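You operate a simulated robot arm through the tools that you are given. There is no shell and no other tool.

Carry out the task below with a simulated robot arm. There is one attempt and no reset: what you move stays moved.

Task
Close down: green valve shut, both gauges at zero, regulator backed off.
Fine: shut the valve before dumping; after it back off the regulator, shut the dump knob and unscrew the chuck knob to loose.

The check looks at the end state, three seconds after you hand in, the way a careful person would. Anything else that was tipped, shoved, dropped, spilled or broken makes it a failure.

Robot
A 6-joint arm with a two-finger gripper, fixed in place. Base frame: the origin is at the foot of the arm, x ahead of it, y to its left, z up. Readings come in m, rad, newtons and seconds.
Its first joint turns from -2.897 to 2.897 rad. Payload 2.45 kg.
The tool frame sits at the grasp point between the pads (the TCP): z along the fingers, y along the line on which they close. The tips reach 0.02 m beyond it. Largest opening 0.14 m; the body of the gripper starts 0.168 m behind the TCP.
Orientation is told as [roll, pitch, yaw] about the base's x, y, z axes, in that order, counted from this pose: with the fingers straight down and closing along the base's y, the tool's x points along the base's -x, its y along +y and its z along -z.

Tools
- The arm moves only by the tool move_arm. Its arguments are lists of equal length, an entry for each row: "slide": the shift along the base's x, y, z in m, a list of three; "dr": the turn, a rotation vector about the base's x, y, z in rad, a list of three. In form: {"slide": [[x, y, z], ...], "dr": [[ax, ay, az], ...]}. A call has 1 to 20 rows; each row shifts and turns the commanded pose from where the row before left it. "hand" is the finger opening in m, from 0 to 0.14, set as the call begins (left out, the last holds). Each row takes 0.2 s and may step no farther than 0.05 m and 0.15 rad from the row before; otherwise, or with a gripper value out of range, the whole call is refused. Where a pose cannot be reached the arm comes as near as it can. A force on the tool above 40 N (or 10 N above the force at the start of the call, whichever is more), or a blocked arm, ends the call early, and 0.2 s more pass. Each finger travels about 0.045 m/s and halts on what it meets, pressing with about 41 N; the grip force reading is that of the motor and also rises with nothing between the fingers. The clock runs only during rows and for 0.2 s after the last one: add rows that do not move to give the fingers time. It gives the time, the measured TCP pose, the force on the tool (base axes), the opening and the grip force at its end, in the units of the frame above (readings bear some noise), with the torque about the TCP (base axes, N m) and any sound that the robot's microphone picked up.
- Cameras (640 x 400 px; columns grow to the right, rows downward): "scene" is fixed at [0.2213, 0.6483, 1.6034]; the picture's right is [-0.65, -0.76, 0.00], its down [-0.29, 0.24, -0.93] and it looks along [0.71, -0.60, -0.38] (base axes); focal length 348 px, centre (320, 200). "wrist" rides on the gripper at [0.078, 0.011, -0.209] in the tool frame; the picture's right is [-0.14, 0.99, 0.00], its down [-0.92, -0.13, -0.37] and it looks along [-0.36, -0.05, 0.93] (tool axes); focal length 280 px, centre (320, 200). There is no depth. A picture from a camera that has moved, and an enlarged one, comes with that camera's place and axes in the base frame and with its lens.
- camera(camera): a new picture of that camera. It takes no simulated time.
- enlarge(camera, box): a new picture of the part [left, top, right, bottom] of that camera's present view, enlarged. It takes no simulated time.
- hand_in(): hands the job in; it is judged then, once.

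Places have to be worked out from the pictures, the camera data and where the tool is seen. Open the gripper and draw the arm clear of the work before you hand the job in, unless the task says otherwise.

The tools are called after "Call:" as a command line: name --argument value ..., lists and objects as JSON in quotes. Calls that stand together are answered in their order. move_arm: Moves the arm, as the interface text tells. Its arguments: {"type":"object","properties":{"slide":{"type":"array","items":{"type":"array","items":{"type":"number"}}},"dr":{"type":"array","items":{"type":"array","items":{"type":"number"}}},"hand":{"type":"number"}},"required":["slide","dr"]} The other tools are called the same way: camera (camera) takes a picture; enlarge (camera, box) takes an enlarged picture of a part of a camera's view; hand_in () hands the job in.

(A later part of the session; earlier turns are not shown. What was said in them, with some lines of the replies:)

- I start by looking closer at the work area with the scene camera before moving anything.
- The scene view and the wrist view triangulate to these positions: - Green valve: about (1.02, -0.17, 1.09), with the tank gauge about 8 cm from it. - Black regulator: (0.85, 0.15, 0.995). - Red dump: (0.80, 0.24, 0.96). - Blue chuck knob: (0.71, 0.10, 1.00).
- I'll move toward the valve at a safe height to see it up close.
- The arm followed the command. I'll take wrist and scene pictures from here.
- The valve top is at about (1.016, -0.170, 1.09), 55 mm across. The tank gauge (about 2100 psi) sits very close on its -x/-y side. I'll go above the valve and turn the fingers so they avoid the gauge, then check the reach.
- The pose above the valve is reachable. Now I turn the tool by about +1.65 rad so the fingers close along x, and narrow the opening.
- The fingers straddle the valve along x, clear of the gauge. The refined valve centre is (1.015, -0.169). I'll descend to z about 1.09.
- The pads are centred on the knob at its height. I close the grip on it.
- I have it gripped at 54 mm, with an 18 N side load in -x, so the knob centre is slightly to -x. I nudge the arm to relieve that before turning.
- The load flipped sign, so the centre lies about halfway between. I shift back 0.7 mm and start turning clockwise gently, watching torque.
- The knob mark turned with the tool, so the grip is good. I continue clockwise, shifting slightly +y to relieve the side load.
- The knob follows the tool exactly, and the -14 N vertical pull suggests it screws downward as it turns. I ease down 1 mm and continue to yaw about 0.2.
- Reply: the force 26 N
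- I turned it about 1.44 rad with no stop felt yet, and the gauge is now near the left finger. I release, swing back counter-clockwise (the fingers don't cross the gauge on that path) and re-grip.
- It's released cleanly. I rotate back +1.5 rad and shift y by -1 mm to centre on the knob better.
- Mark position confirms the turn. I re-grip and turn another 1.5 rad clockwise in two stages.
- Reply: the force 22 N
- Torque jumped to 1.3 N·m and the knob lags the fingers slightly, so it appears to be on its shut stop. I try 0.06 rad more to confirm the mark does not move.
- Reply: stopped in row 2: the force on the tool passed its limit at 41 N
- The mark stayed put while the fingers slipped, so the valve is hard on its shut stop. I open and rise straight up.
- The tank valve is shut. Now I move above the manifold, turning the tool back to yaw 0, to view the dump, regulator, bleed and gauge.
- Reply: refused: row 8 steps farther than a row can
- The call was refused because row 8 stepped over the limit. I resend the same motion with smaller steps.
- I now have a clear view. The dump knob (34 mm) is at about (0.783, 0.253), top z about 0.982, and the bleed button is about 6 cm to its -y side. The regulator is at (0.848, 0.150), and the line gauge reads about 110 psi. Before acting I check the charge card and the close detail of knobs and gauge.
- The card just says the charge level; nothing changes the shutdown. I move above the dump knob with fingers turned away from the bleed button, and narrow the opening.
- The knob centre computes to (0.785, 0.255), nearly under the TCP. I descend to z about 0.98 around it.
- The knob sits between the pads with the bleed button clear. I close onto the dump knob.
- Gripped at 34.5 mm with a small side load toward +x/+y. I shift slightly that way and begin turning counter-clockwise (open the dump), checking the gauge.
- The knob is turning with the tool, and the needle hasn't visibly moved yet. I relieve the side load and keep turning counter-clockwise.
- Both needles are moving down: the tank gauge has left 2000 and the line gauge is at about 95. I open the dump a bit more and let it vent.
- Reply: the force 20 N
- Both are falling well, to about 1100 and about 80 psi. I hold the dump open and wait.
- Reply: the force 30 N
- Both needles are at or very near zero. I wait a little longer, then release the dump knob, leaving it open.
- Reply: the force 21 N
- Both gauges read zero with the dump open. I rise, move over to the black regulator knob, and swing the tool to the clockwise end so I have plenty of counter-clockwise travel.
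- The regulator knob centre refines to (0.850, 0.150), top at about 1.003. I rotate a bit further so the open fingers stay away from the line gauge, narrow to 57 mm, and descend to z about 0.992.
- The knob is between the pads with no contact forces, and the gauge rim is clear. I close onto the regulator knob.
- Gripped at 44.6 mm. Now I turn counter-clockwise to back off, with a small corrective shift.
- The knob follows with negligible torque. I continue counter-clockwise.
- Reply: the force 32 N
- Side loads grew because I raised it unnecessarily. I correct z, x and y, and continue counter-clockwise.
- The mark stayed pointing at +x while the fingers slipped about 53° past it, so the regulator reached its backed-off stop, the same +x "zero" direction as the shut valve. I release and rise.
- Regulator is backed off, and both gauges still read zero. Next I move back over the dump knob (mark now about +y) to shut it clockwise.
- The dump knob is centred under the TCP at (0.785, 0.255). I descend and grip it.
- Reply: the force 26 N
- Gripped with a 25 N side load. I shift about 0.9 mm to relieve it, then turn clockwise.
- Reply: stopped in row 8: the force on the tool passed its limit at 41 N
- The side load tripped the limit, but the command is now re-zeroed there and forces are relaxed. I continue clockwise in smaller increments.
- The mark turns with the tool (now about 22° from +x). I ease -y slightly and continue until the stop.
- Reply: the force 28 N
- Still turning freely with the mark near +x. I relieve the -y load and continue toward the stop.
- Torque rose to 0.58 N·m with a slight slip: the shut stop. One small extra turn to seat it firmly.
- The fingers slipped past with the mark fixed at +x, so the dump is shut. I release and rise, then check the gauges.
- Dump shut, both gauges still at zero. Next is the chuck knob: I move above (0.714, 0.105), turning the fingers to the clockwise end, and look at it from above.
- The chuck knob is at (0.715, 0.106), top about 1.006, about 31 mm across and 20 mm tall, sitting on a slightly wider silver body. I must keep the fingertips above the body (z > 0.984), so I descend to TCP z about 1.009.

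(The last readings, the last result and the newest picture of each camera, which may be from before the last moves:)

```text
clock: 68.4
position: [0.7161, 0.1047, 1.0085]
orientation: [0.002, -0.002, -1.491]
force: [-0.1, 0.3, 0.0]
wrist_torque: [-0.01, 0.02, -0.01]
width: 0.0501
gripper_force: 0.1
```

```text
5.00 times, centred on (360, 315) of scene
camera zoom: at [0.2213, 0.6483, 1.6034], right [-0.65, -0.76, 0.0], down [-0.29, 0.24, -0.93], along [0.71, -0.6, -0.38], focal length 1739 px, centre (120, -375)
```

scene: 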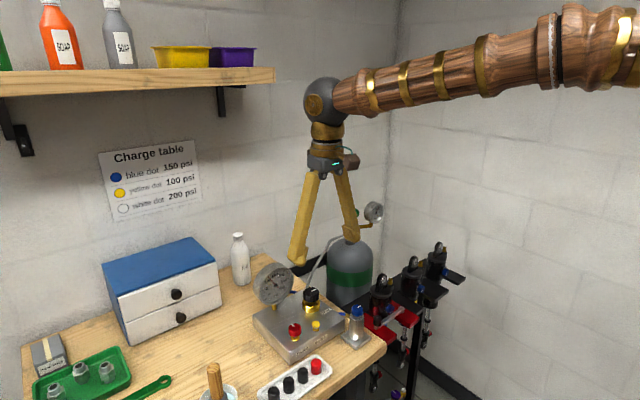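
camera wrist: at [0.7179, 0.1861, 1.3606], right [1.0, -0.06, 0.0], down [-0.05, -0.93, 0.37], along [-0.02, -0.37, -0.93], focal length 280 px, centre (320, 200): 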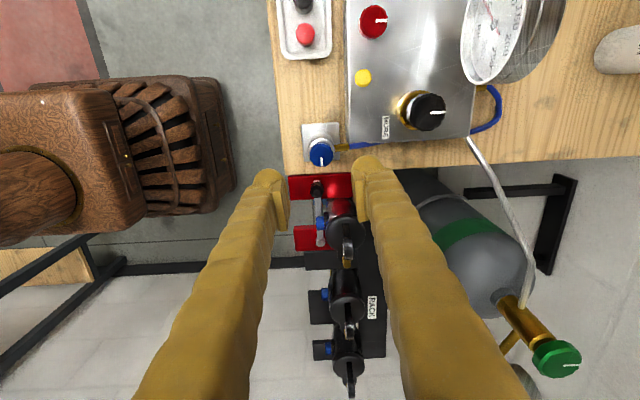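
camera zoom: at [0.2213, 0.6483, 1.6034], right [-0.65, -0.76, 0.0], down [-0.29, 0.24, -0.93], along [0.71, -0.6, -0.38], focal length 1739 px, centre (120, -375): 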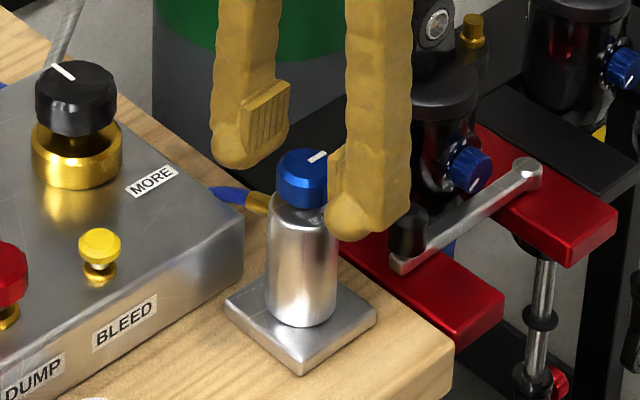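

The knob is centred between the pads and the tips are just above the silver body. I lower 1.5 mm more for a better bite and close gently.

Call:
move_arm --slide '[[0, 0, -0.0015], [0, 0, 0]]' --dr '[[0, 0, 0], [0, 0, 0]]'

Call:
move_arm --slide '[[0, 0, 0], [0, 0, 0], [0, 0, 0], [0, 0, 0]]' --dr '[[0, 0, 0], [0, 0, 0], [0, 0, 0], [0, 0, 0]]' --hand 0.024

Call:
enlarge --camera "scene" --box '[325, 275, 395, 355]'

Call:
enlarge --camera "wrist" --box '[240, 120, 400, 240]'

```text
clock: 69.0
position: [0.7143, 0.1054, 1.0068]
orientation: [0.001, -0.001, -1.492]
force: [0.2, 0.0, 0.4]
wrist_torque: [0.02, -0.03, 0.0]
width: 0.0499
gripper_force: 0.0
```

```text
clock: 70.0
position: [0.7141, 0.1053, 1.0082]
orientation: [0.002, -0.001, -1.49]
force: [8.7, 1.5, -0.2]
wrist_torque: [0.03, -0.16, -0.01]
width: 0.0294
gripper_force: 40.9
```

```text
5.00 times, centred on (360, 315) of scene
camera zoom: at [0.2213, 0.6483, 1.6034], right [-0.65, -0.76, 0.0], down [-0.29, 0.24, -0.93], along [0.71, -0.6, -0.38], focal length 1739 px, centre (120, -375)
```

zoom: 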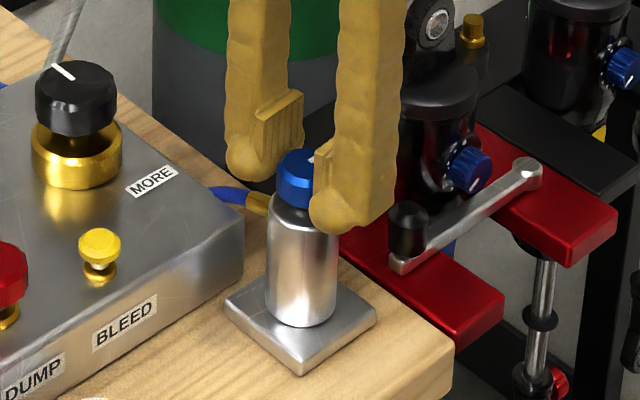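

```text
3.33 times, centred on (320, 180) of wrist
camera zoom: at [0.7196, 0.1842, 1.2159], right [1.0, -0.06, 0.0], down [-0.05, -0.93, 0.37], along [-0.02, -0.37, -0.93], focal length 935 px, centre (320, 267)
```

zoom: 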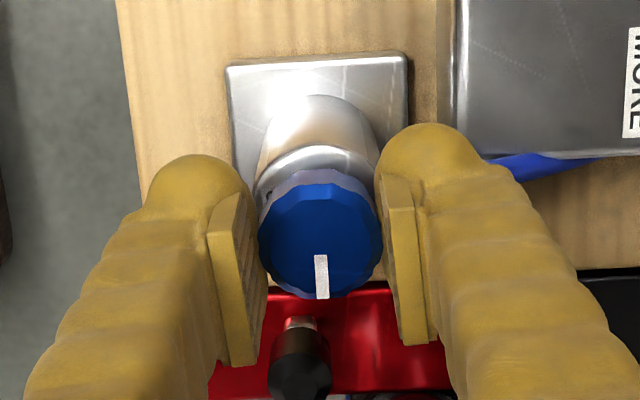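

Gripped at 29.4 mm with low side load. I turn counter-clockwise to unscrew, watching the chuck body and base for any movement.

Call:
move_arm --slide '[[0.0003, 0, 0], [0, 0, 0], [0, 0, 0], [0, 0, 0], [0, 0, 0], [0, 0, 0]]' --dr '[[0, 0, 0.06], [0, 0, 0.1], [0, 0, 0.1], [0, 0, 0.1], [0, 0, 0.1], [0, 0, 0]]'

Call:
enlarge --camera "wrist" --box '[240, 120, 400, 240]'

Call:
enlarge --camera "scene" --box '[325, 275, 395, 355]'

```text
clock: 71.4
position: [0.7155, 0.1046, 1.0089]
orientation: [0.002, -0.002, -1.027]
force: [-2.8, 11.5, 22.6]
wrist_torque: [0.38, 0.19, 0.06]
width: 0.0292
gripper_force: 40.6
```

```text
3.33 times, centred on (320, 180) of wrist
camera zoom: at [0.6839, 0.1775, 1.2158], right [0.92, 0.39, 0.0], down [0.36, -0.85, 0.37], along [0.15, -0.34, -0.93], focal length 935 px, centre (320, 267)
```

zoom: 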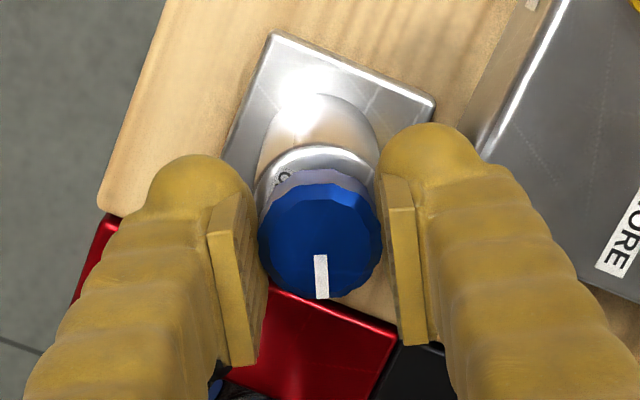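

```text
5.00 times, centred on (360, 315) of scene
camera zoom: at [0.2213, 0.6483, 1.6034], right [-0.65, -0.76, 0.0], down [-0.29, 0.24, -0.93], along [0.71, -0.6, -0.38], focal length 1739 px, centre (120, -375)
```

zoom: 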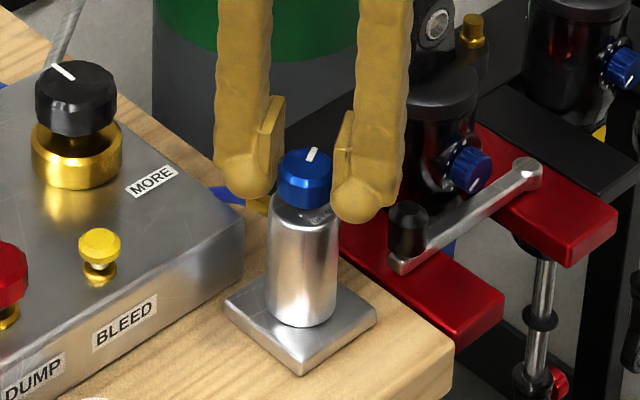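

The knob turns, the base stays put, and the knob lifts as it unscrews (+23 N in z). I follow it upward while continuing counter-clockwise.

Call:
move_arm --slide '[[0, 0.0002, 0.0008], [0, 0, 0.0001], [0, 0, 0.0001], [0, 0, 0.0001], [0, 0, 0.0001], [0, 0, 0.0001], [0, 0, 0]]' --dr '[[0, 0, 0], [0, 0, 0.1], [0, 0, 0.1], [0, 0, 0.1], [0, 0, 0.1], [0, 0, 0.1], [0, 0, 0]]'

Call:
enlarge --camera "wrist" --box '[240, 120, 400, 240]'

Call:
enlarge --camera "scene" --box '[325, 275, 395, 355]'

```text
clock: 73.0
position: [0.7155, 0.1044, 1.0087]
orientation: [0.0, 0.001, -0.53]
force: [3.6, -0.6, -31.3]
wrist_torque: [0.03, -0.05, -0.01]
width: 0.029
gripper_force: 40.8
```

```text
3.33 times, centred on (320, 180) of wrist
camera zoom: at [0.6533, 0.1535, 1.2165], right [0.62, 0.79, 0.0], down [0.73, -0.57, 0.37], along [0.29, -0.23, -0.93], focal length 935 px, centre (320, 267)
```

zoom: 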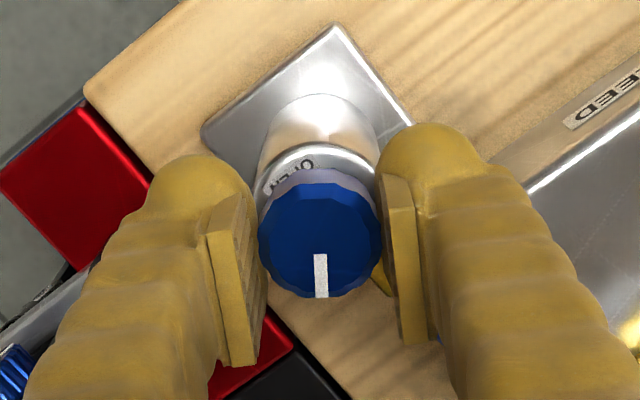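

```text
5.00 times, centred on (360, 315) of scene
camera zoom: at [0.2213, 0.6483, 1.6034], right [-0.65, -0.76, 0.0], down [-0.29, 0.24, -0.93], along [0.71, -0.6, -0.38], focal length 1739 px, centre (120, -375)
```

zoom: 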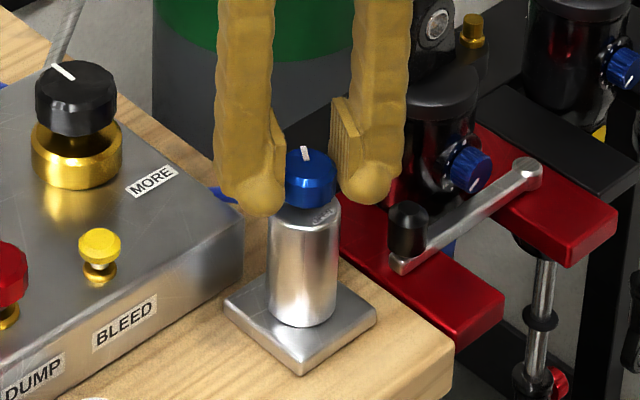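

The -31 N shows I overcorrected: the knob isn't rising. I lower back 0.9 mm and continue counter-clockwise.

Call:
move_arm --slide '[[0, 0, -0.0009], [0, 0, 0], [0, 0, 0], [0, 0, 0], [0, 0, 0]]' --dr '[[0, 0, 0], [0, 0, 0.1], [0, 0, 0.1], [0, 0, 0.1], [0, 0, 0]]'

Call:
enlarge --camera "wrist" --box '[240, 120, 400, 240]'

```text
clock: 74.2
position: [0.7152, 0.1031, 1.0073]
orientation: [0.001, -0.004, -0.228]
force: [4.6, 7.3, 0.7]
wrist_torque: [0.34, -0.03, 0.0]
width: 0.029
gripper_force: 41.2
```

```text
3.33 times, centred on (320, 180) of wrist
camera zoom: at [0.6412, 0.1323, 1.2161], right [0.36, 0.93, 0.0], down [0.87, -0.33, 0.37], along [0.35, -0.13, -0.93], focal length 935 px, centre (320, 267)
```

zoom: 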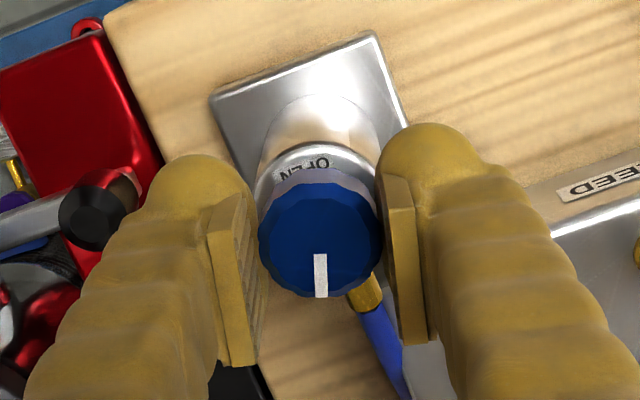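

Forces are small and the knob follows; the mark is now about 15° short of +x. I continue turning.

Call:
move_arm --slide '[[0, 0, 0], [0, 0, 0], [0, 0, 0], [0, 0, 0], [0, 0, 0]]' --dr '[[0, 0, 0.1], [0, 0, 0.1], [0, 0, 0.1], [0, 0, 0.1], [0, 0, 0]]'

Call:
enlarge --camera "wrist" --box '[240, 120, 400, 240]'

```text
clock: 75.4
position: [0.715, 0.1033, 1.0076]
orientation: [0.003, 0.001, 0.172]
force: [-3.4, -6.3, -0.2]
wrist_torque: [-0.31, 0.28, -0.01]
width: 0.0288
gripper_force: 40.8
```

```text
3.33 times, centred on (320, 180) of wrist
camera zoom: at [0.6362, 0.1013, 1.2163], right [-0.03, 1.0, 0.0], down [0.93, 0.03, 0.37], along [0.37, 0.01, -0.93], focal length 935 px, centre (320, 267)
```

zoom: 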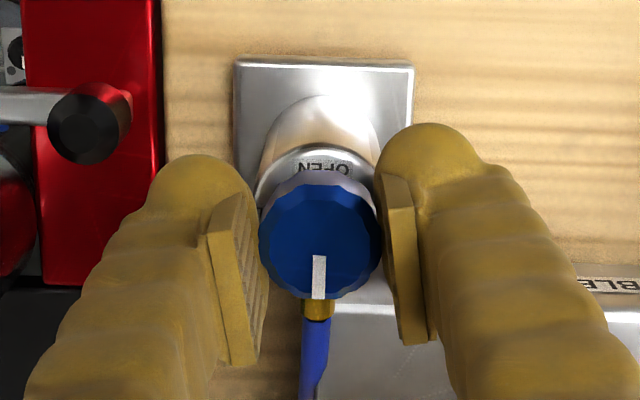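

No stop at +x for this knob. I zoom on the "OPEN" lettering for an arrow or indication before continuing.

Call:
enlarge --camera "wrist" --box '[295, 140, 345, 180]'

Call:
enlarge --camera "scene" --box '[340, 295, 375, 335]'

```text
10.00 times, centred on (320, 160) of wrist
camera zoom: at [0.6362, 0.1013, 1.2163], right [-0.03, 1.0, 0.0], down [0.93, 0.03, 0.37], along [0.37, 0.01, -0.93], focal length 2804 px, centre (320, 600)
```

zoom: 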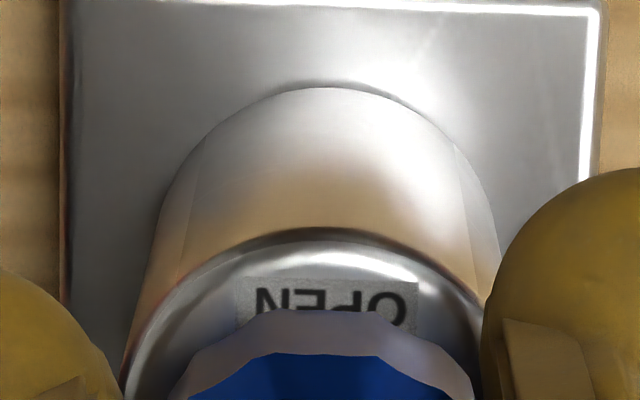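

```text
10.00 times, centred on (358, 315) of scene
camera zoom: at [0.2213, 0.6483, 1.6034], right [-0.65, -0.76, 0.0], down [-0.29, 0.24, -0.93], along [0.71, -0.6, -0.38], focal length 3478 px, centre (-55, -950)
```

zoom: 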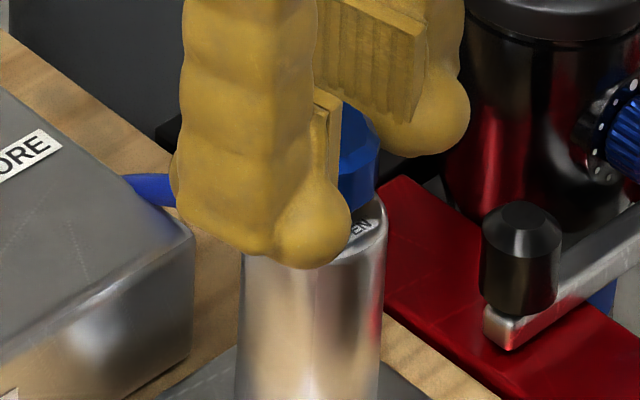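

The label just reads "OPEN" at the -x side. I continue counter-clockwise to find the loose stop.

Call:
move_arm --slide '[[0, 0, 0], [0, 0, 0], [0, 0, 0], [0, 0, 0]]' --dr '[[0, 0, 0.1], [0, 0, 0.1], [0, 0, 0.1], [0, 0, 0]]'

Call:
enlarge --camera "wrist" --box '[240, 120, 400, 240]'

```text
clock: 76.4
position: [0.7142, 0.1048, 1.009]
orientation: [0.003, 0.0, 0.471]
force: [-3.7, -4.7, 0.1]
wrist_torque: [-0.18, 0.18, 0.0]
width: 0.0287
gripper_force: 41.5
```

```text
3.33 times, centred on (320, 180) of wrist
camera zoom: at [0.6406, 0.0783, 1.2166], right [-0.33, 0.94, 0.0], down [0.88, 0.3, 0.37], along [0.35, 0.12, -0.93], focal length 935 px, centre (320, 267)
```

zoom: 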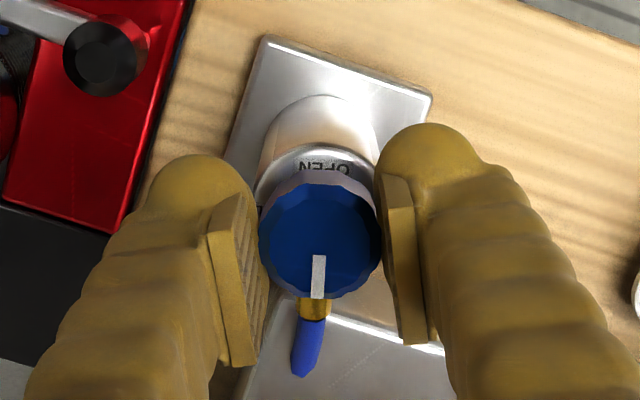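

In this view the hose fitting and the "OPEN" label stayed aligned with the tool, which suggests the knob has hit its loose stop and the chuck body itself has begun rotating about 0.3 rad. I stop turning and inspect.

Call:
enlarge --camera "scene" --box '[325, 275, 395, 355]'

Call:
enlarge --camera "wrist" --box '[290, 140, 350, 190]'

Call:
camera --camera "wrist"

```text
5.00 times, centred on (360, 315) of scene
camera zoom: at [0.2213, 0.6483, 1.6034], right [-0.65, -0.76, 0.0], down [-0.29, 0.24, -0.93], along [0.71, -0.6, -0.38], focal length 1739 px, centre (120, -375)
```

zoom: 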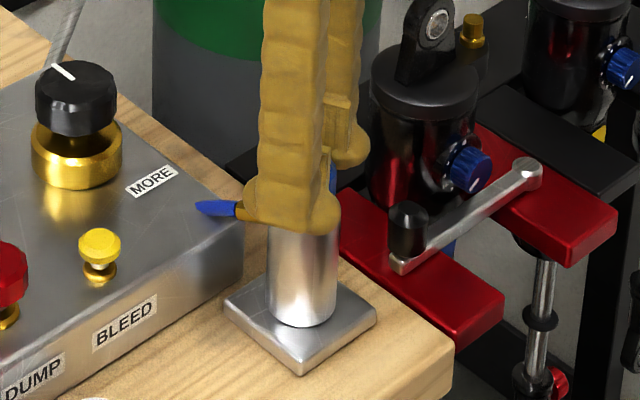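

```text
8.00 times, centred on (320, 165) of wrist
camera zoom: at [0.6406, 0.0783, 1.2166], right [-0.33, 0.94, 0.0], down [0.88, 0.3, 0.37], along [0.35, 0.12, -0.93], focal length 2243 px, centre (320, 480)
```

zoom: 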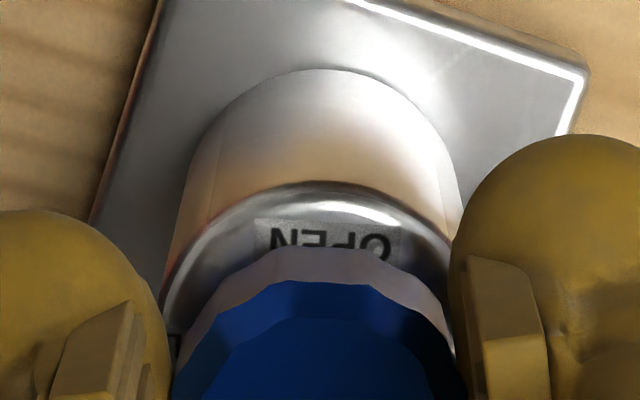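

```text
taken
camera wrist: at [0.6406, 0.0783, 1.2166], right [-0.33, 0.94, 0.0], down [0.88, 0.3, 0.37], along [0.35, 0.12, -0.93], focal length 280 px, centre (320, 200)
```

wrist: 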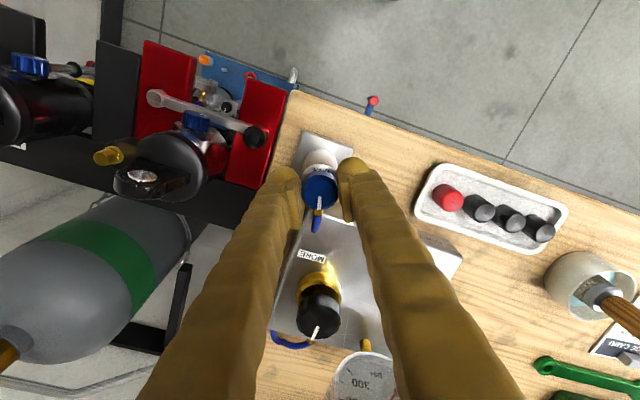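

The chuck body indeed turned with the knob at the end, so the knob is at its loose limit and the body swivelled about 0.3 rad. I release, rise and look carefully from above.

Call:
move_arm --slide '[[0, 0, 0], [0, 0, 0], [0, 0, 0], [0, 0, 0.02], [0, 0, 0.04], [0, 0, 0.05], [0, 0, 0]]' --dr '[[0, 0, 0], [0, 0, 0], [0, 0, 0], [0, 0, 0], [0, 0, 0], [0, 0, 0], [0, 0, 0]]' --hand 0.052

Call:
camera --camera "wrist"

Call:
enlarge --camera "wrist" --box '[280, 110, 360, 180]'

Call:
enlarge --camera "scene" --box '[335, 290, 385, 355]'

```text
clock: 78.0
position: [0.7139, 0.1037, 1.1191]
orientation: [0.0, -0.001, 0.472]
force: [-0.7, -0.2, 0.4]
wrist_torque: [0.02, 0.0, 0.04]
width: 0.0516
gripper_force: 0.0
```

```text
taken
camera wrist: at [0.6393, 0.0788, 1.3267], right [-0.33, 0.95, 0.0], down [0.88, 0.3, 0.37], along [0.35, 0.12, -0.93], focal length 280 px, centre (320, 200)
```

wrist: 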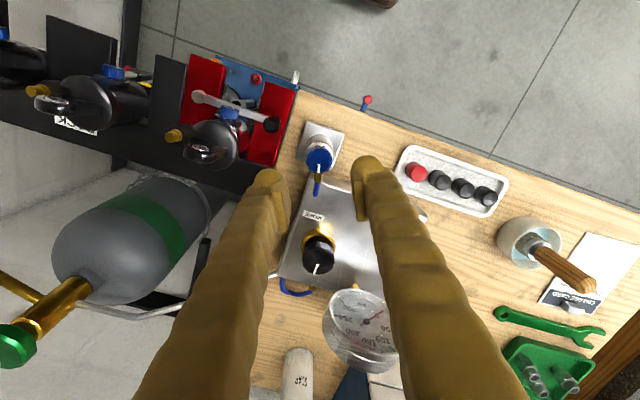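

```text
5.71 times, centred on (320, 145) of wrist
camera zoom: at [0.6393, 0.0788, 1.3267], right [-0.33, 0.95, 0.0], down [0.88, 0.3, 0.37], along [0.35, 0.12, -0.93], focal length 1602 px, centre (320, 514)
```

zoom: 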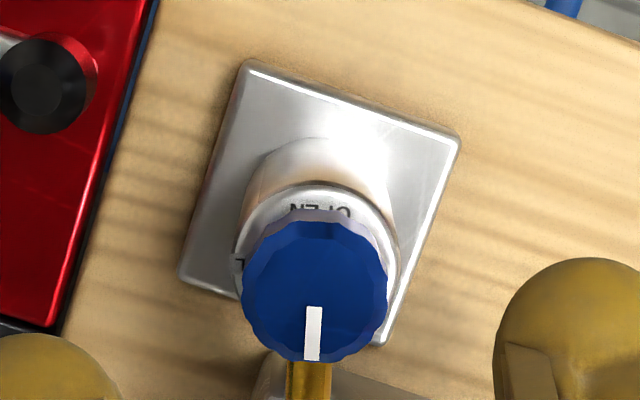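

```text
6.15 times, centred on (360, 322) of scene
camera zoom: at [0.2213, 0.6483, 1.6034], right [-0.65, -0.76, 0.0], down [-0.29, 0.24, -0.93], along [0.71, -0.6, -0.38], focal length 2140 px, centre (74, -554)
```

zoom: 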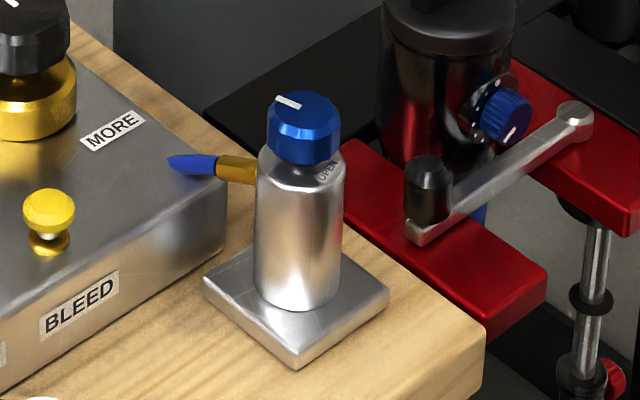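

The body (with hose fitting) swivelled about 17° in its stand, and there is a second label on the shoulder at its -y side. I rotate the tool above it to read all labels before deciding on the final knob position.

Call:
move_arm --slide '[[0, 0, 0.03], [0, 0, 0], [0, 0, 0], [0, 0, 0], [0, 0, 0], [0, 0, 0], [0, 0, 0], [0, 0, 0], [0, 0, 0]]' --dr '[[0, 0, 0.14], [0, 0, 0.14], [0, 0, 0.14], [0, 0, 0.14], [0, 0, 0.14], [0, 0, 0.14], [0, 0, 0.14], [0, 0, 0.14], [0, 0, 0]]' --hand 0.14

Call:
camera --camera "wrist"

Call:
enlarge --camera "wrist" --box '[290, 120, 350, 180]'

```text
clock: 80.0
position: [0.7147, 0.1044, 1.1472]
orientation: [0.002, -0.001, 1.593]
force: [-0.7, 0.2, -0.3]
wrist_torque: [-0.01, 0.01, 0.02]
width: 0.1399
gripper_force: 0.1
```

```text
taken
camera wrist: at [0.7064, 0.0258, 1.356], right [-0.99, 0.12, 0.0], down [0.11, 0.92, 0.37], along [0.04, 0.37, -0.93], focal length 280 px, centre (320, 200)
```

wrist: 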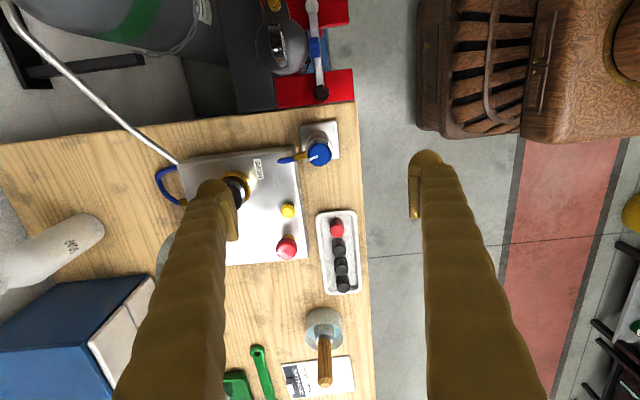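

```text
6.67 times, centred on (320, 150) of wrist
camera zoom: at [0.7064, 0.0258, 1.356], right [-0.99, 0.12, 0.0], down [0.11, 0.92, 0.37], along [0.04, 0.37, -0.93], focal length 1869 px, centre (320, 533)
```

zoom: 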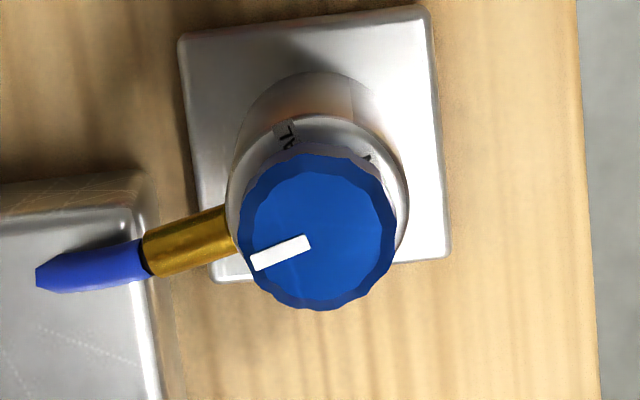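

The labels are SEAL (at -y) and OPEN (at -x). The knob started at SEAL and is now turned fully counter-clockwise, mark along the hose fitting, which is loose. The body over-rotated about 0.3 rad, pushing its hose stub into the manifold. I'll restore that by gripping the silver body, not the knob, and turning it back clockwise. First I reorient above it.

Call:
move_arm --slide '[[0, 0, 0], [0, 0, 0], [0, 0, 0], [0, 0, 0], [0, 0, 0], [0, 0, 0], [0, 0, 0], [0, 0, 0], [0, 0, 0], [0, 0, 0]]' --dr '[[0, 0, -0.1426], [0, 0, -0.1426], [0, 0, -0.1426], [0, 0, -0.1426], [0, 0, -0.1426], [0, 0, -0.1426], [0, 0, -0.1426], [0, 0, -0.1426], [0, 0, -0.1426], [0, 0, 0]]' --hand 0.062

Call:
camera --camera "wrist"

Call:
enlarge --camera "wrist" --box '[270, 100, 370, 190]'

Call:
enlarge --camera "scene" --box '[320, 240, 400, 355]'

```text
clock: 82.2
position: [0.7146, 0.1045, 1.1479]
orientation: [0.002, -0.002, 0.305]
force: [0.0, 0.6, 0.0]
wrist_torque: [0.0, -0.01, -0.02]
width: 0.062
gripper_force: 0.0
```

```text
taken
camera wrist: at [0.6371, 0.0912, 1.3562], right [-0.17, 0.99, 0.0], down [0.92, 0.15, 0.37], along [0.36, 0.06, -0.93], focal length 280 px, centre (320, 200)
```

wrist: 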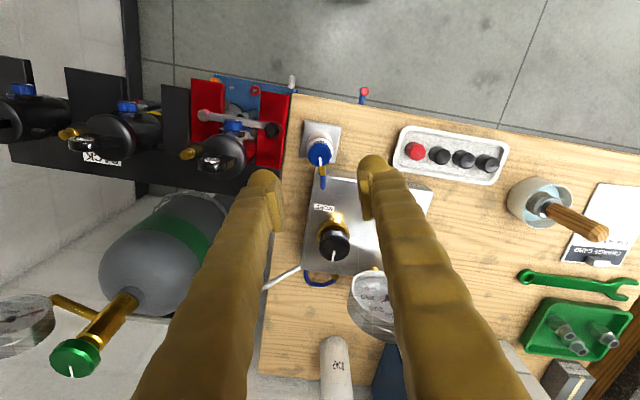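

```text
4.44 times, centred on (320, 145) of wrist
camera zoom: at [0.6371, 0.0912, 1.3562], right [-0.17, 0.99, 0.0], down [0.92, 0.15, 0.37], along [0.36, 0.06, -0.93], focal length 1246 px, centre (320, 444)
```

zoom: 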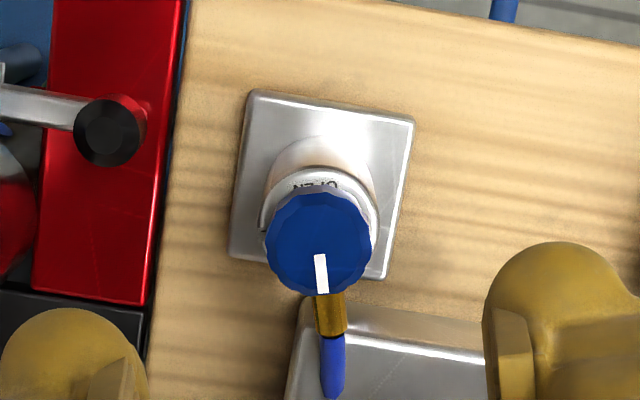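

```text
3.48 times, centred on (360, 298) of scene
camera zoom: at [0.2213, 0.6483, 1.6034], right [-0.65, -0.76, 0.0], down [-0.29, 0.24, -0.93], along [0.71, -0.6, -0.38], focal length 1210 px, centre (181, -139)
```

zoom: 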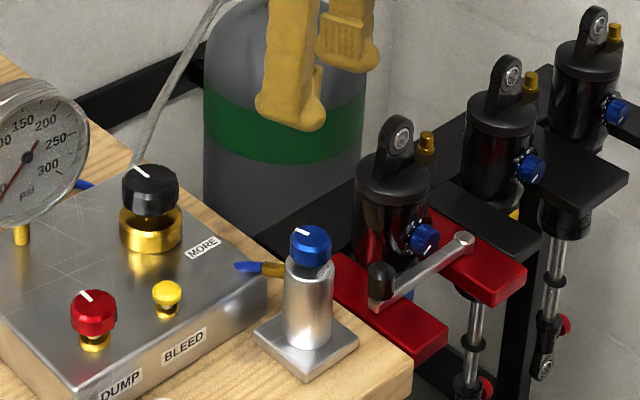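

The fingers are perpendicular to the hose fitting and clear of the clamp lever. I descend around the silver body to z about 0.952 with 62 mm opening.

Call:
move_arm --slide '[[-0.0005, -0.0004, -0.04], [0, 0, -0.04], [0, 0, -0.04], [0, 0, -0.035], [0, 0, -0.025], [0, 0, -0.015], [0, 0, 0]]' --dr '[[0, 0, 0], [0, 0, 0], [0, 0, 0], [0, 0, 0], [0, 0, 0], [0, 0, 0], [0, 0, 0]]'

Call:
enlarge --camera "wrist" --box '[240, 120, 400, 240]'

Call:
enlarge --camera "scene" --box '[320, 255, 400, 355]'

```text
clock: 83.8
position: [0.7144, 0.1032, 0.9531]
orientation: [0.0, -0.001, 0.307]
force: [0.7, -0.6, -1.2]
wrist_torque: [0.0, -0.03, 0.01]
width: 0.0623
gripper_force: 0.0
```

```text
3.33 times, centred on (320, 180) of wrist
camera zoom: at [0.6365, 0.0907, 1.161], right [-0.17, 0.99, 0.0], down [0.92, 0.16, 0.37], along [0.36, 0.06, -0.93], focal length 935 px, centre (320, 267)
```

zoom: 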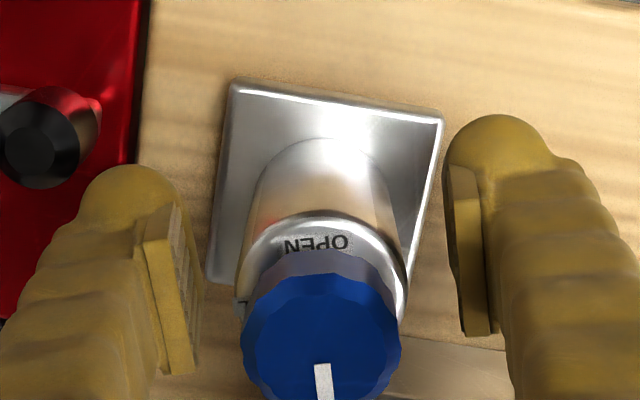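

```text
4.00 times, centred on (360, 305) of scene
camera zoom: at [0.2213, 0.6483, 1.6034], right [-0.65, -0.76, 0.0], down [-0.29, 0.24, -0.93], along [0.71, -0.6, -0.38], focal length 1391 px, centre (160, -220)
```

zoom: 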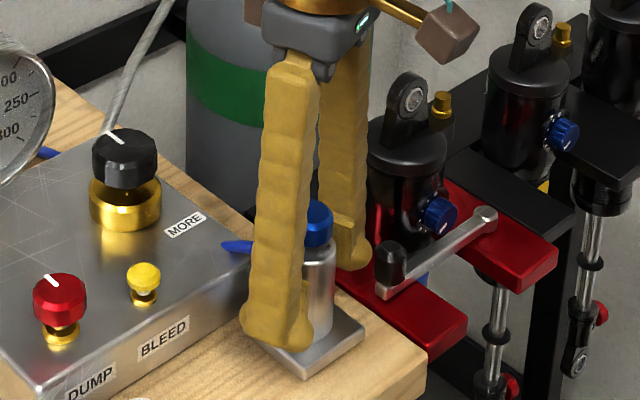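

Pads straddle the silver body evenly at z about 0.953. I close on the body.

Call:
move_arm --slide '[[0, 0, 0], [0, 0, 0], [0, 0, 0], [0, 0, 0]]' --dr '[[0, 0, 0], [0, 0, 0], [0, 0, 0], [0, 0, 0]]' --hand 0.032

Call:
enlarge --camera "wrist" --box '[240, 120, 400, 240]'

```text
clock: 84.8
position: [0.7145, 0.1045, 0.9514]
orientation: [0.002, -0.003, 0.306]
force: [0.0, 4.1, -0.4]
wrist_torque: [0.11, 0.0, 0.07]
width: 0.0365
gripper_force: 41.0
```

```text
3.33 times, centred on (320, 180) of wrist
camera zoom: at [0.6365, 0.0908, 1.161], right [-0.17, 0.99, 0.0], down [0.92, 0.16, 0.37], along [0.36, 0.06, -0.93], focal length 935 px, centre (320, 267)
```

zoom: 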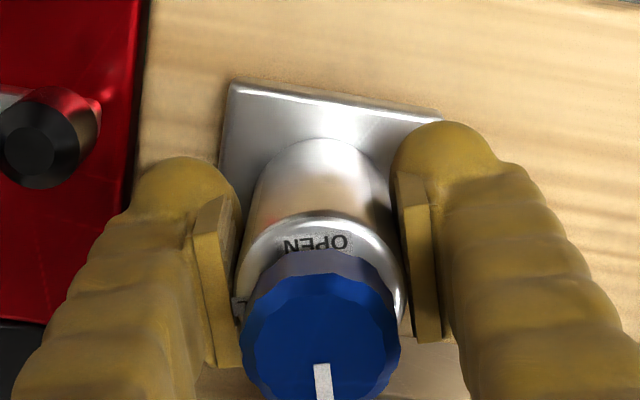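

Body gripped at 36.5 mm with almost no side load. I turn it back clockwise by about 0.3 rad.

Call:
move_arm --slide '[[0, 0, 0], [0, 0, 0], [0, 0, 0], [0, 0, 0], [0, 0, 0]]' --dr '[[0, 0, -0.08], [0, 0, -0.08], [0, 0, -0.08], [0, 0, -0.06], [0, 0, 0]]'

Call:
camera --camera "wrist"

Call:
enlarge --camera "wrist" --box '[240, 120, 400, 240]'

Call:
enlarge --camera "scene" --box '[320, 255, 400, 355]'

```text
clock: 86.0
position: [0.7146, 0.1049, 0.953]
orientation: [0.001, -0.002, 0.006]
force: [-5.8, 12.0, 0.2]
wrist_torque: [0.26, 0.08, -0.05]
width: 0.0364
gripper_force: 40.6
```

```text
taken
camera wrist: at [0.6359, 0.1148, 1.161], right [0.13, 0.99, 0.0], down [0.92, -0.12, 0.37], along [0.37, -0.05, -0.93], focal length 280 px, centre (320, 200)
```

wrist: 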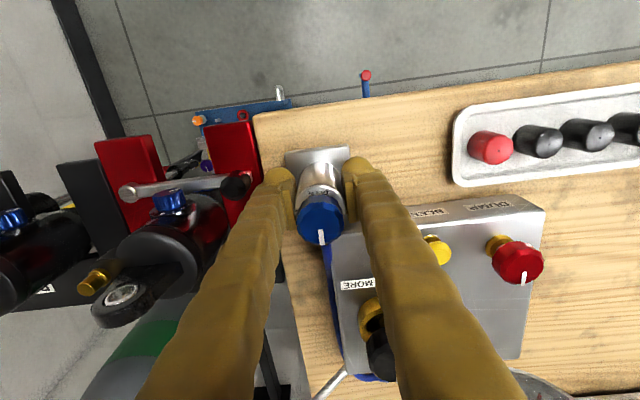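

```text
3.33 times, centred on (320, 180) of wrist
camera zoom: at [0.6359, 0.1148, 1.161], right [0.13, 0.99, 0.0], down [0.92, -0.12, 0.37], along [0.37, -0.05, -0.93], focal length 935 px, centre (320, 267)
```

zoom: 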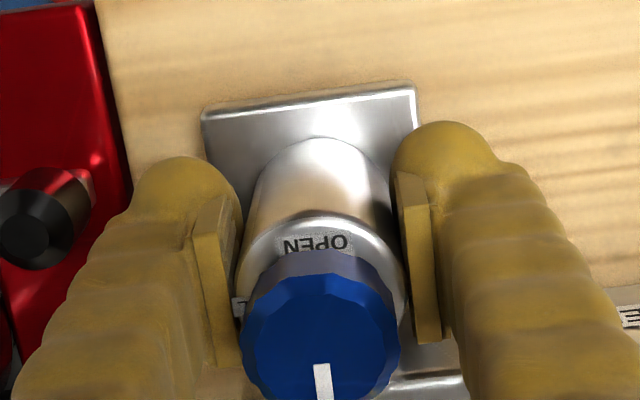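

```text
4.00 times, centred on (360, 305) of scene
camera zoom: at [0.2213, 0.6483, 1.6034], right [-0.65, -0.76, 0.0], down [-0.29, 0.24, -0.93], along [0.71, -0.6, -0.38], focal length 1391 px, centre (160, -220)
```

zoom: 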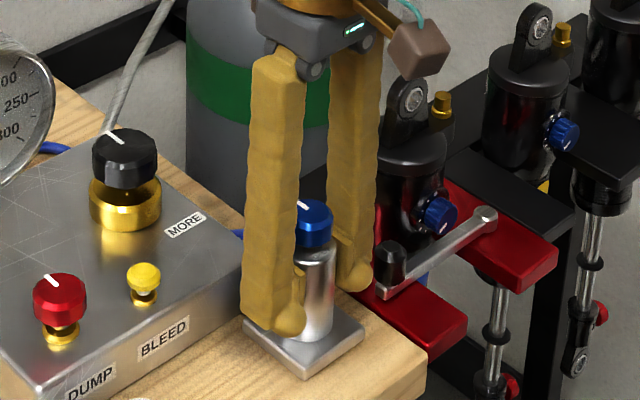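

The body is back in its original orientation and the hose again runs alongside the manifold, with the knob mark pointing +x (loose). I release the body and rise straight up.

Call:
move_arm --slide '[[-0.0002, 0.0004, 0], [0, 0, 0]]' --dr '[[0, 0, 0], [0, 0, 0]]'

Call:
move_arm --slide '[[0, 0, 0], [0, 0, 0], [0, 0, 0], [0, 0, 0], [0, 0, 0.03], [0, 0, 0.045], [0, 0, 0.05], [0, 0, 0.05], [0, 0, 0.02], [0, 0, 0]]' --dr '[[0, 0, 0], [0, 0, 0], [0, 0, 0], [0, 0, 0], [0, 0, 0], [0, 0, 0], [0, 0, 0], [0, 0, 0], [0, 0, 0], [0, 0, 0]]' --hand 0.062

Call:
camera --camera "wrist"

Call:
enlarge --camera "wrist" --box '[270, 100, 370, 190]'

Call:
enlarge --camera "scene" --box '[335, 290, 385, 355]'

Call:
enlarge --camera "scene" --box '[245, 240, 345, 355]'

```text
clock: 86.6
position: [0.7136, 0.1038, 0.953]
orientation: [0.002, -0.001, 0.006]
force: [-1.1, 3.3, 0.2]
wrist_torque: [0.18, 0.05, 0.02]
width: 0.0367
gripper_force: 40.4
```

```text
clock: 88.8
position: [0.7117, 0.1034, 1.1462]
orientation: [0.001, -0.002, 0.007]
force: [0.2, 0.0, 0.0]
wrist_torque: [-0.01, -0.02, -0.02]
width: 0.0619
gripper_force: 0.3
```

```text
taken
camera wrist: at [0.634, 0.114, 1.3556], right [0.13, 0.99, 0.0], down [0.92, -0.12, 0.37], along [0.37, -0.05, -0.93], focal length 280 px, centre (320, 200)
```

wrist: 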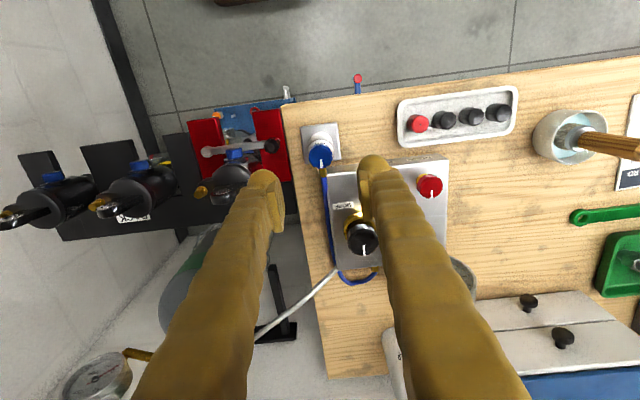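

```text
4.44 times, centred on (320, 145) of wrist
camera zoom: at [0.634, 0.114, 1.3556], right [0.13, 0.99, 0.0], down [0.92, -0.12, 0.37], along [0.37, -0.05, -0.93], focal length 1246 px, centre (320, 444)
```

zoom: 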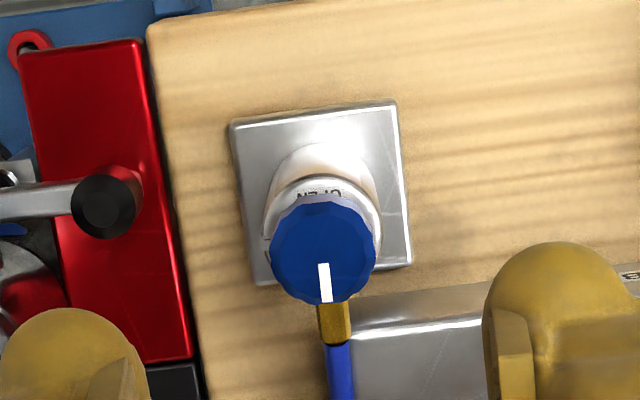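

```text
6.15 times, centred on (360, 322) of scene
camera zoom: at [0.2213, 0.6483, 1.6034], right [-0.65, -0.76, 0.0], down [-0.29, 0.24, -0.93], along [0.71, -0.6, -0.38], focal length 2140 px, centre (74, -554)
```

zoom: 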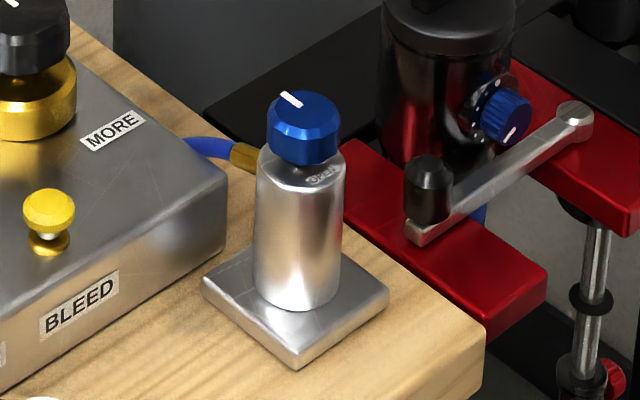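

```text
3.48 times, centred on (295, 298) of scene
camera zoom: at [0.2213, 0.6483, 1.6034], right [-0.65, -0.76, 0.0], down [-0.29, 0.24, -0.93], along [0.71, -0.6, -0.38], focal length 1210 px, centre (407, -139)
```

zoom: 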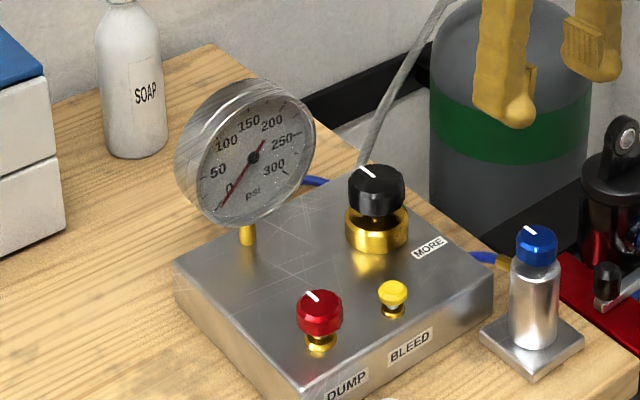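

All knobs now point to their closed/loose marks, and the chuck and hose look exactly as at the start. I open the gripper and withdraw the arm up and back, then do a final check.

Call:
move_arm --slide '[[0, 0, 0.045], [0, 0, 0.045], [-0.01, -0.005, 0.045], [-0.02, -0.015, 0.04], [-0.025, -0.02, 0.035], [-0.03, -0.02, 0.03], [-0.03, -0.02, 0.02], [-0.03, -0.02, 0], [0, 0, 0], [0, 0, 0]]' --dr '[[0, 0, 0], [0, 0, 0], [0, 0, 0], [0, 0, 0], [0, 0, 0], [0, 0, 0], [0, 0, 0], [0, 0, 0], [0, 0, 0], [0, 0, 0]]' --hand 0.14

Call:
camera --camera "scene"

Call:
enlarge --camera "scene" --box '[330, 190, 400, 235]'

Call:
enlarge --camera "scene" --box '[245, 255, 305, 320]'

Call:
camera --camera "wrist"

```text
clock: 91.0
position: [0.5706, 0.004, 1.4078]
orientation: [0.003, -0.002, 0.008]
force: [-0.5, -0.2, 0.2]
wrist_torque: [-0.02, -0.03, 0.01]
width: 0.1403
gripper_force: 0.0
```

```text
taken
```

scene: 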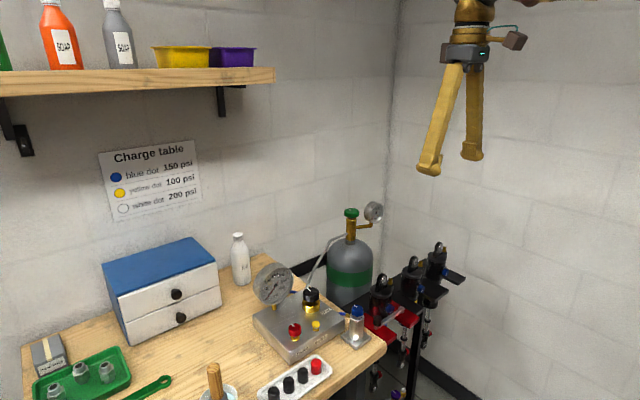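

```text
8.89 times, centred on (365, 212) of scene
camera zoom: at [0.2213, 0.6483, 1.6034], right [-0.65, -0.76, 0.0], down [-0.29, 0.24, -0.93], along [0.71, -0.6, -0.38], focal length 3092 px, centre (-80, 89)
```

zoom: 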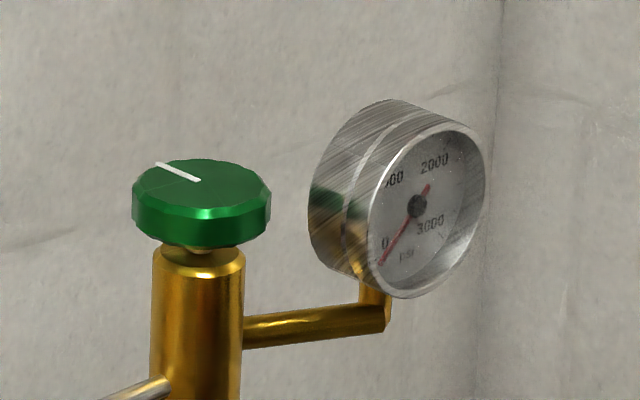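

```text
6.15 times, centred on (275, 288) of scene
camera zoom: at [0.2213, 0.6483, 1.6034], right [-0.65, -0.76, 0.0], down [-0.29, 0.24, -0.93], along [0.71, -0.6, -0.38], focal length 2140 px, centre (597, -338)
```

zoom: 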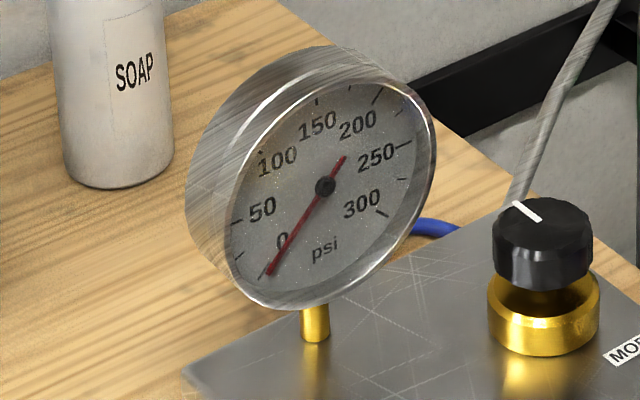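

```text
taken
camera wrist: at [0.492, 0.0144, 1.6162], right [0.13, 0.99, 0.0], down [0.92, -0.12, 0.37], along [0.37, -0.05, -0.93], focal length 280 px, centre (320, 200)
```

wrist: 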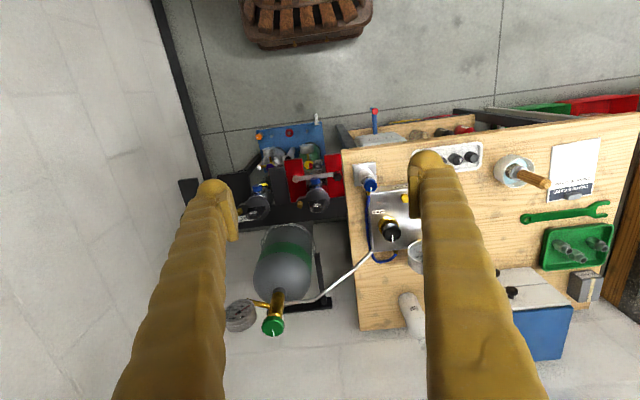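

Final check:
- **Valve and gauges:** the green valve is shut, and both gauges read zero.
- **Knobs:** the regulator is backed off, the dump is shut, and the chuck knob is loose.
- **Everything else:** the chuck and hose are back in place, and nothing else looks disturbed.
- **Arm:** it is open and clear of the work.

I hand in.

Call:
hand_in

```text
The job is handed in.
```

The close-down is done and handed in. The green valve is shut, both gauges read zero, and the regulator is fully backed off.

I followed the order you gave:
1. **Valve:** I turned the green valve clockwise to its stop before opening the dump.
2. **Dump:** I opened the red knob and vented the line. The tank gauge fell from about 2,100 psi to zero, and the line gauge from about 110 psi to zero. They stayed at zero after the dump was shut.
3. **Regulator:** I backed it off counter-clockwise to its stop.
4. **Dump knob:** I shut it clockwise to its stop.
5. **Chuck knob:** I unscrewed it from SEAL to its counter-clockwise limit, which I take to be loose. I could see the SEAL and OPEN labels but no label at the loose position.

While unscrewing the chuck knob, I turned slightly past its limit and the chuck body swivelled about 17° in its stand. I gripped the body and turned it back, and in the final pictures the chuck and hose look the same as at the start. Nothing else looks disturbed, and the arm is open and clear.
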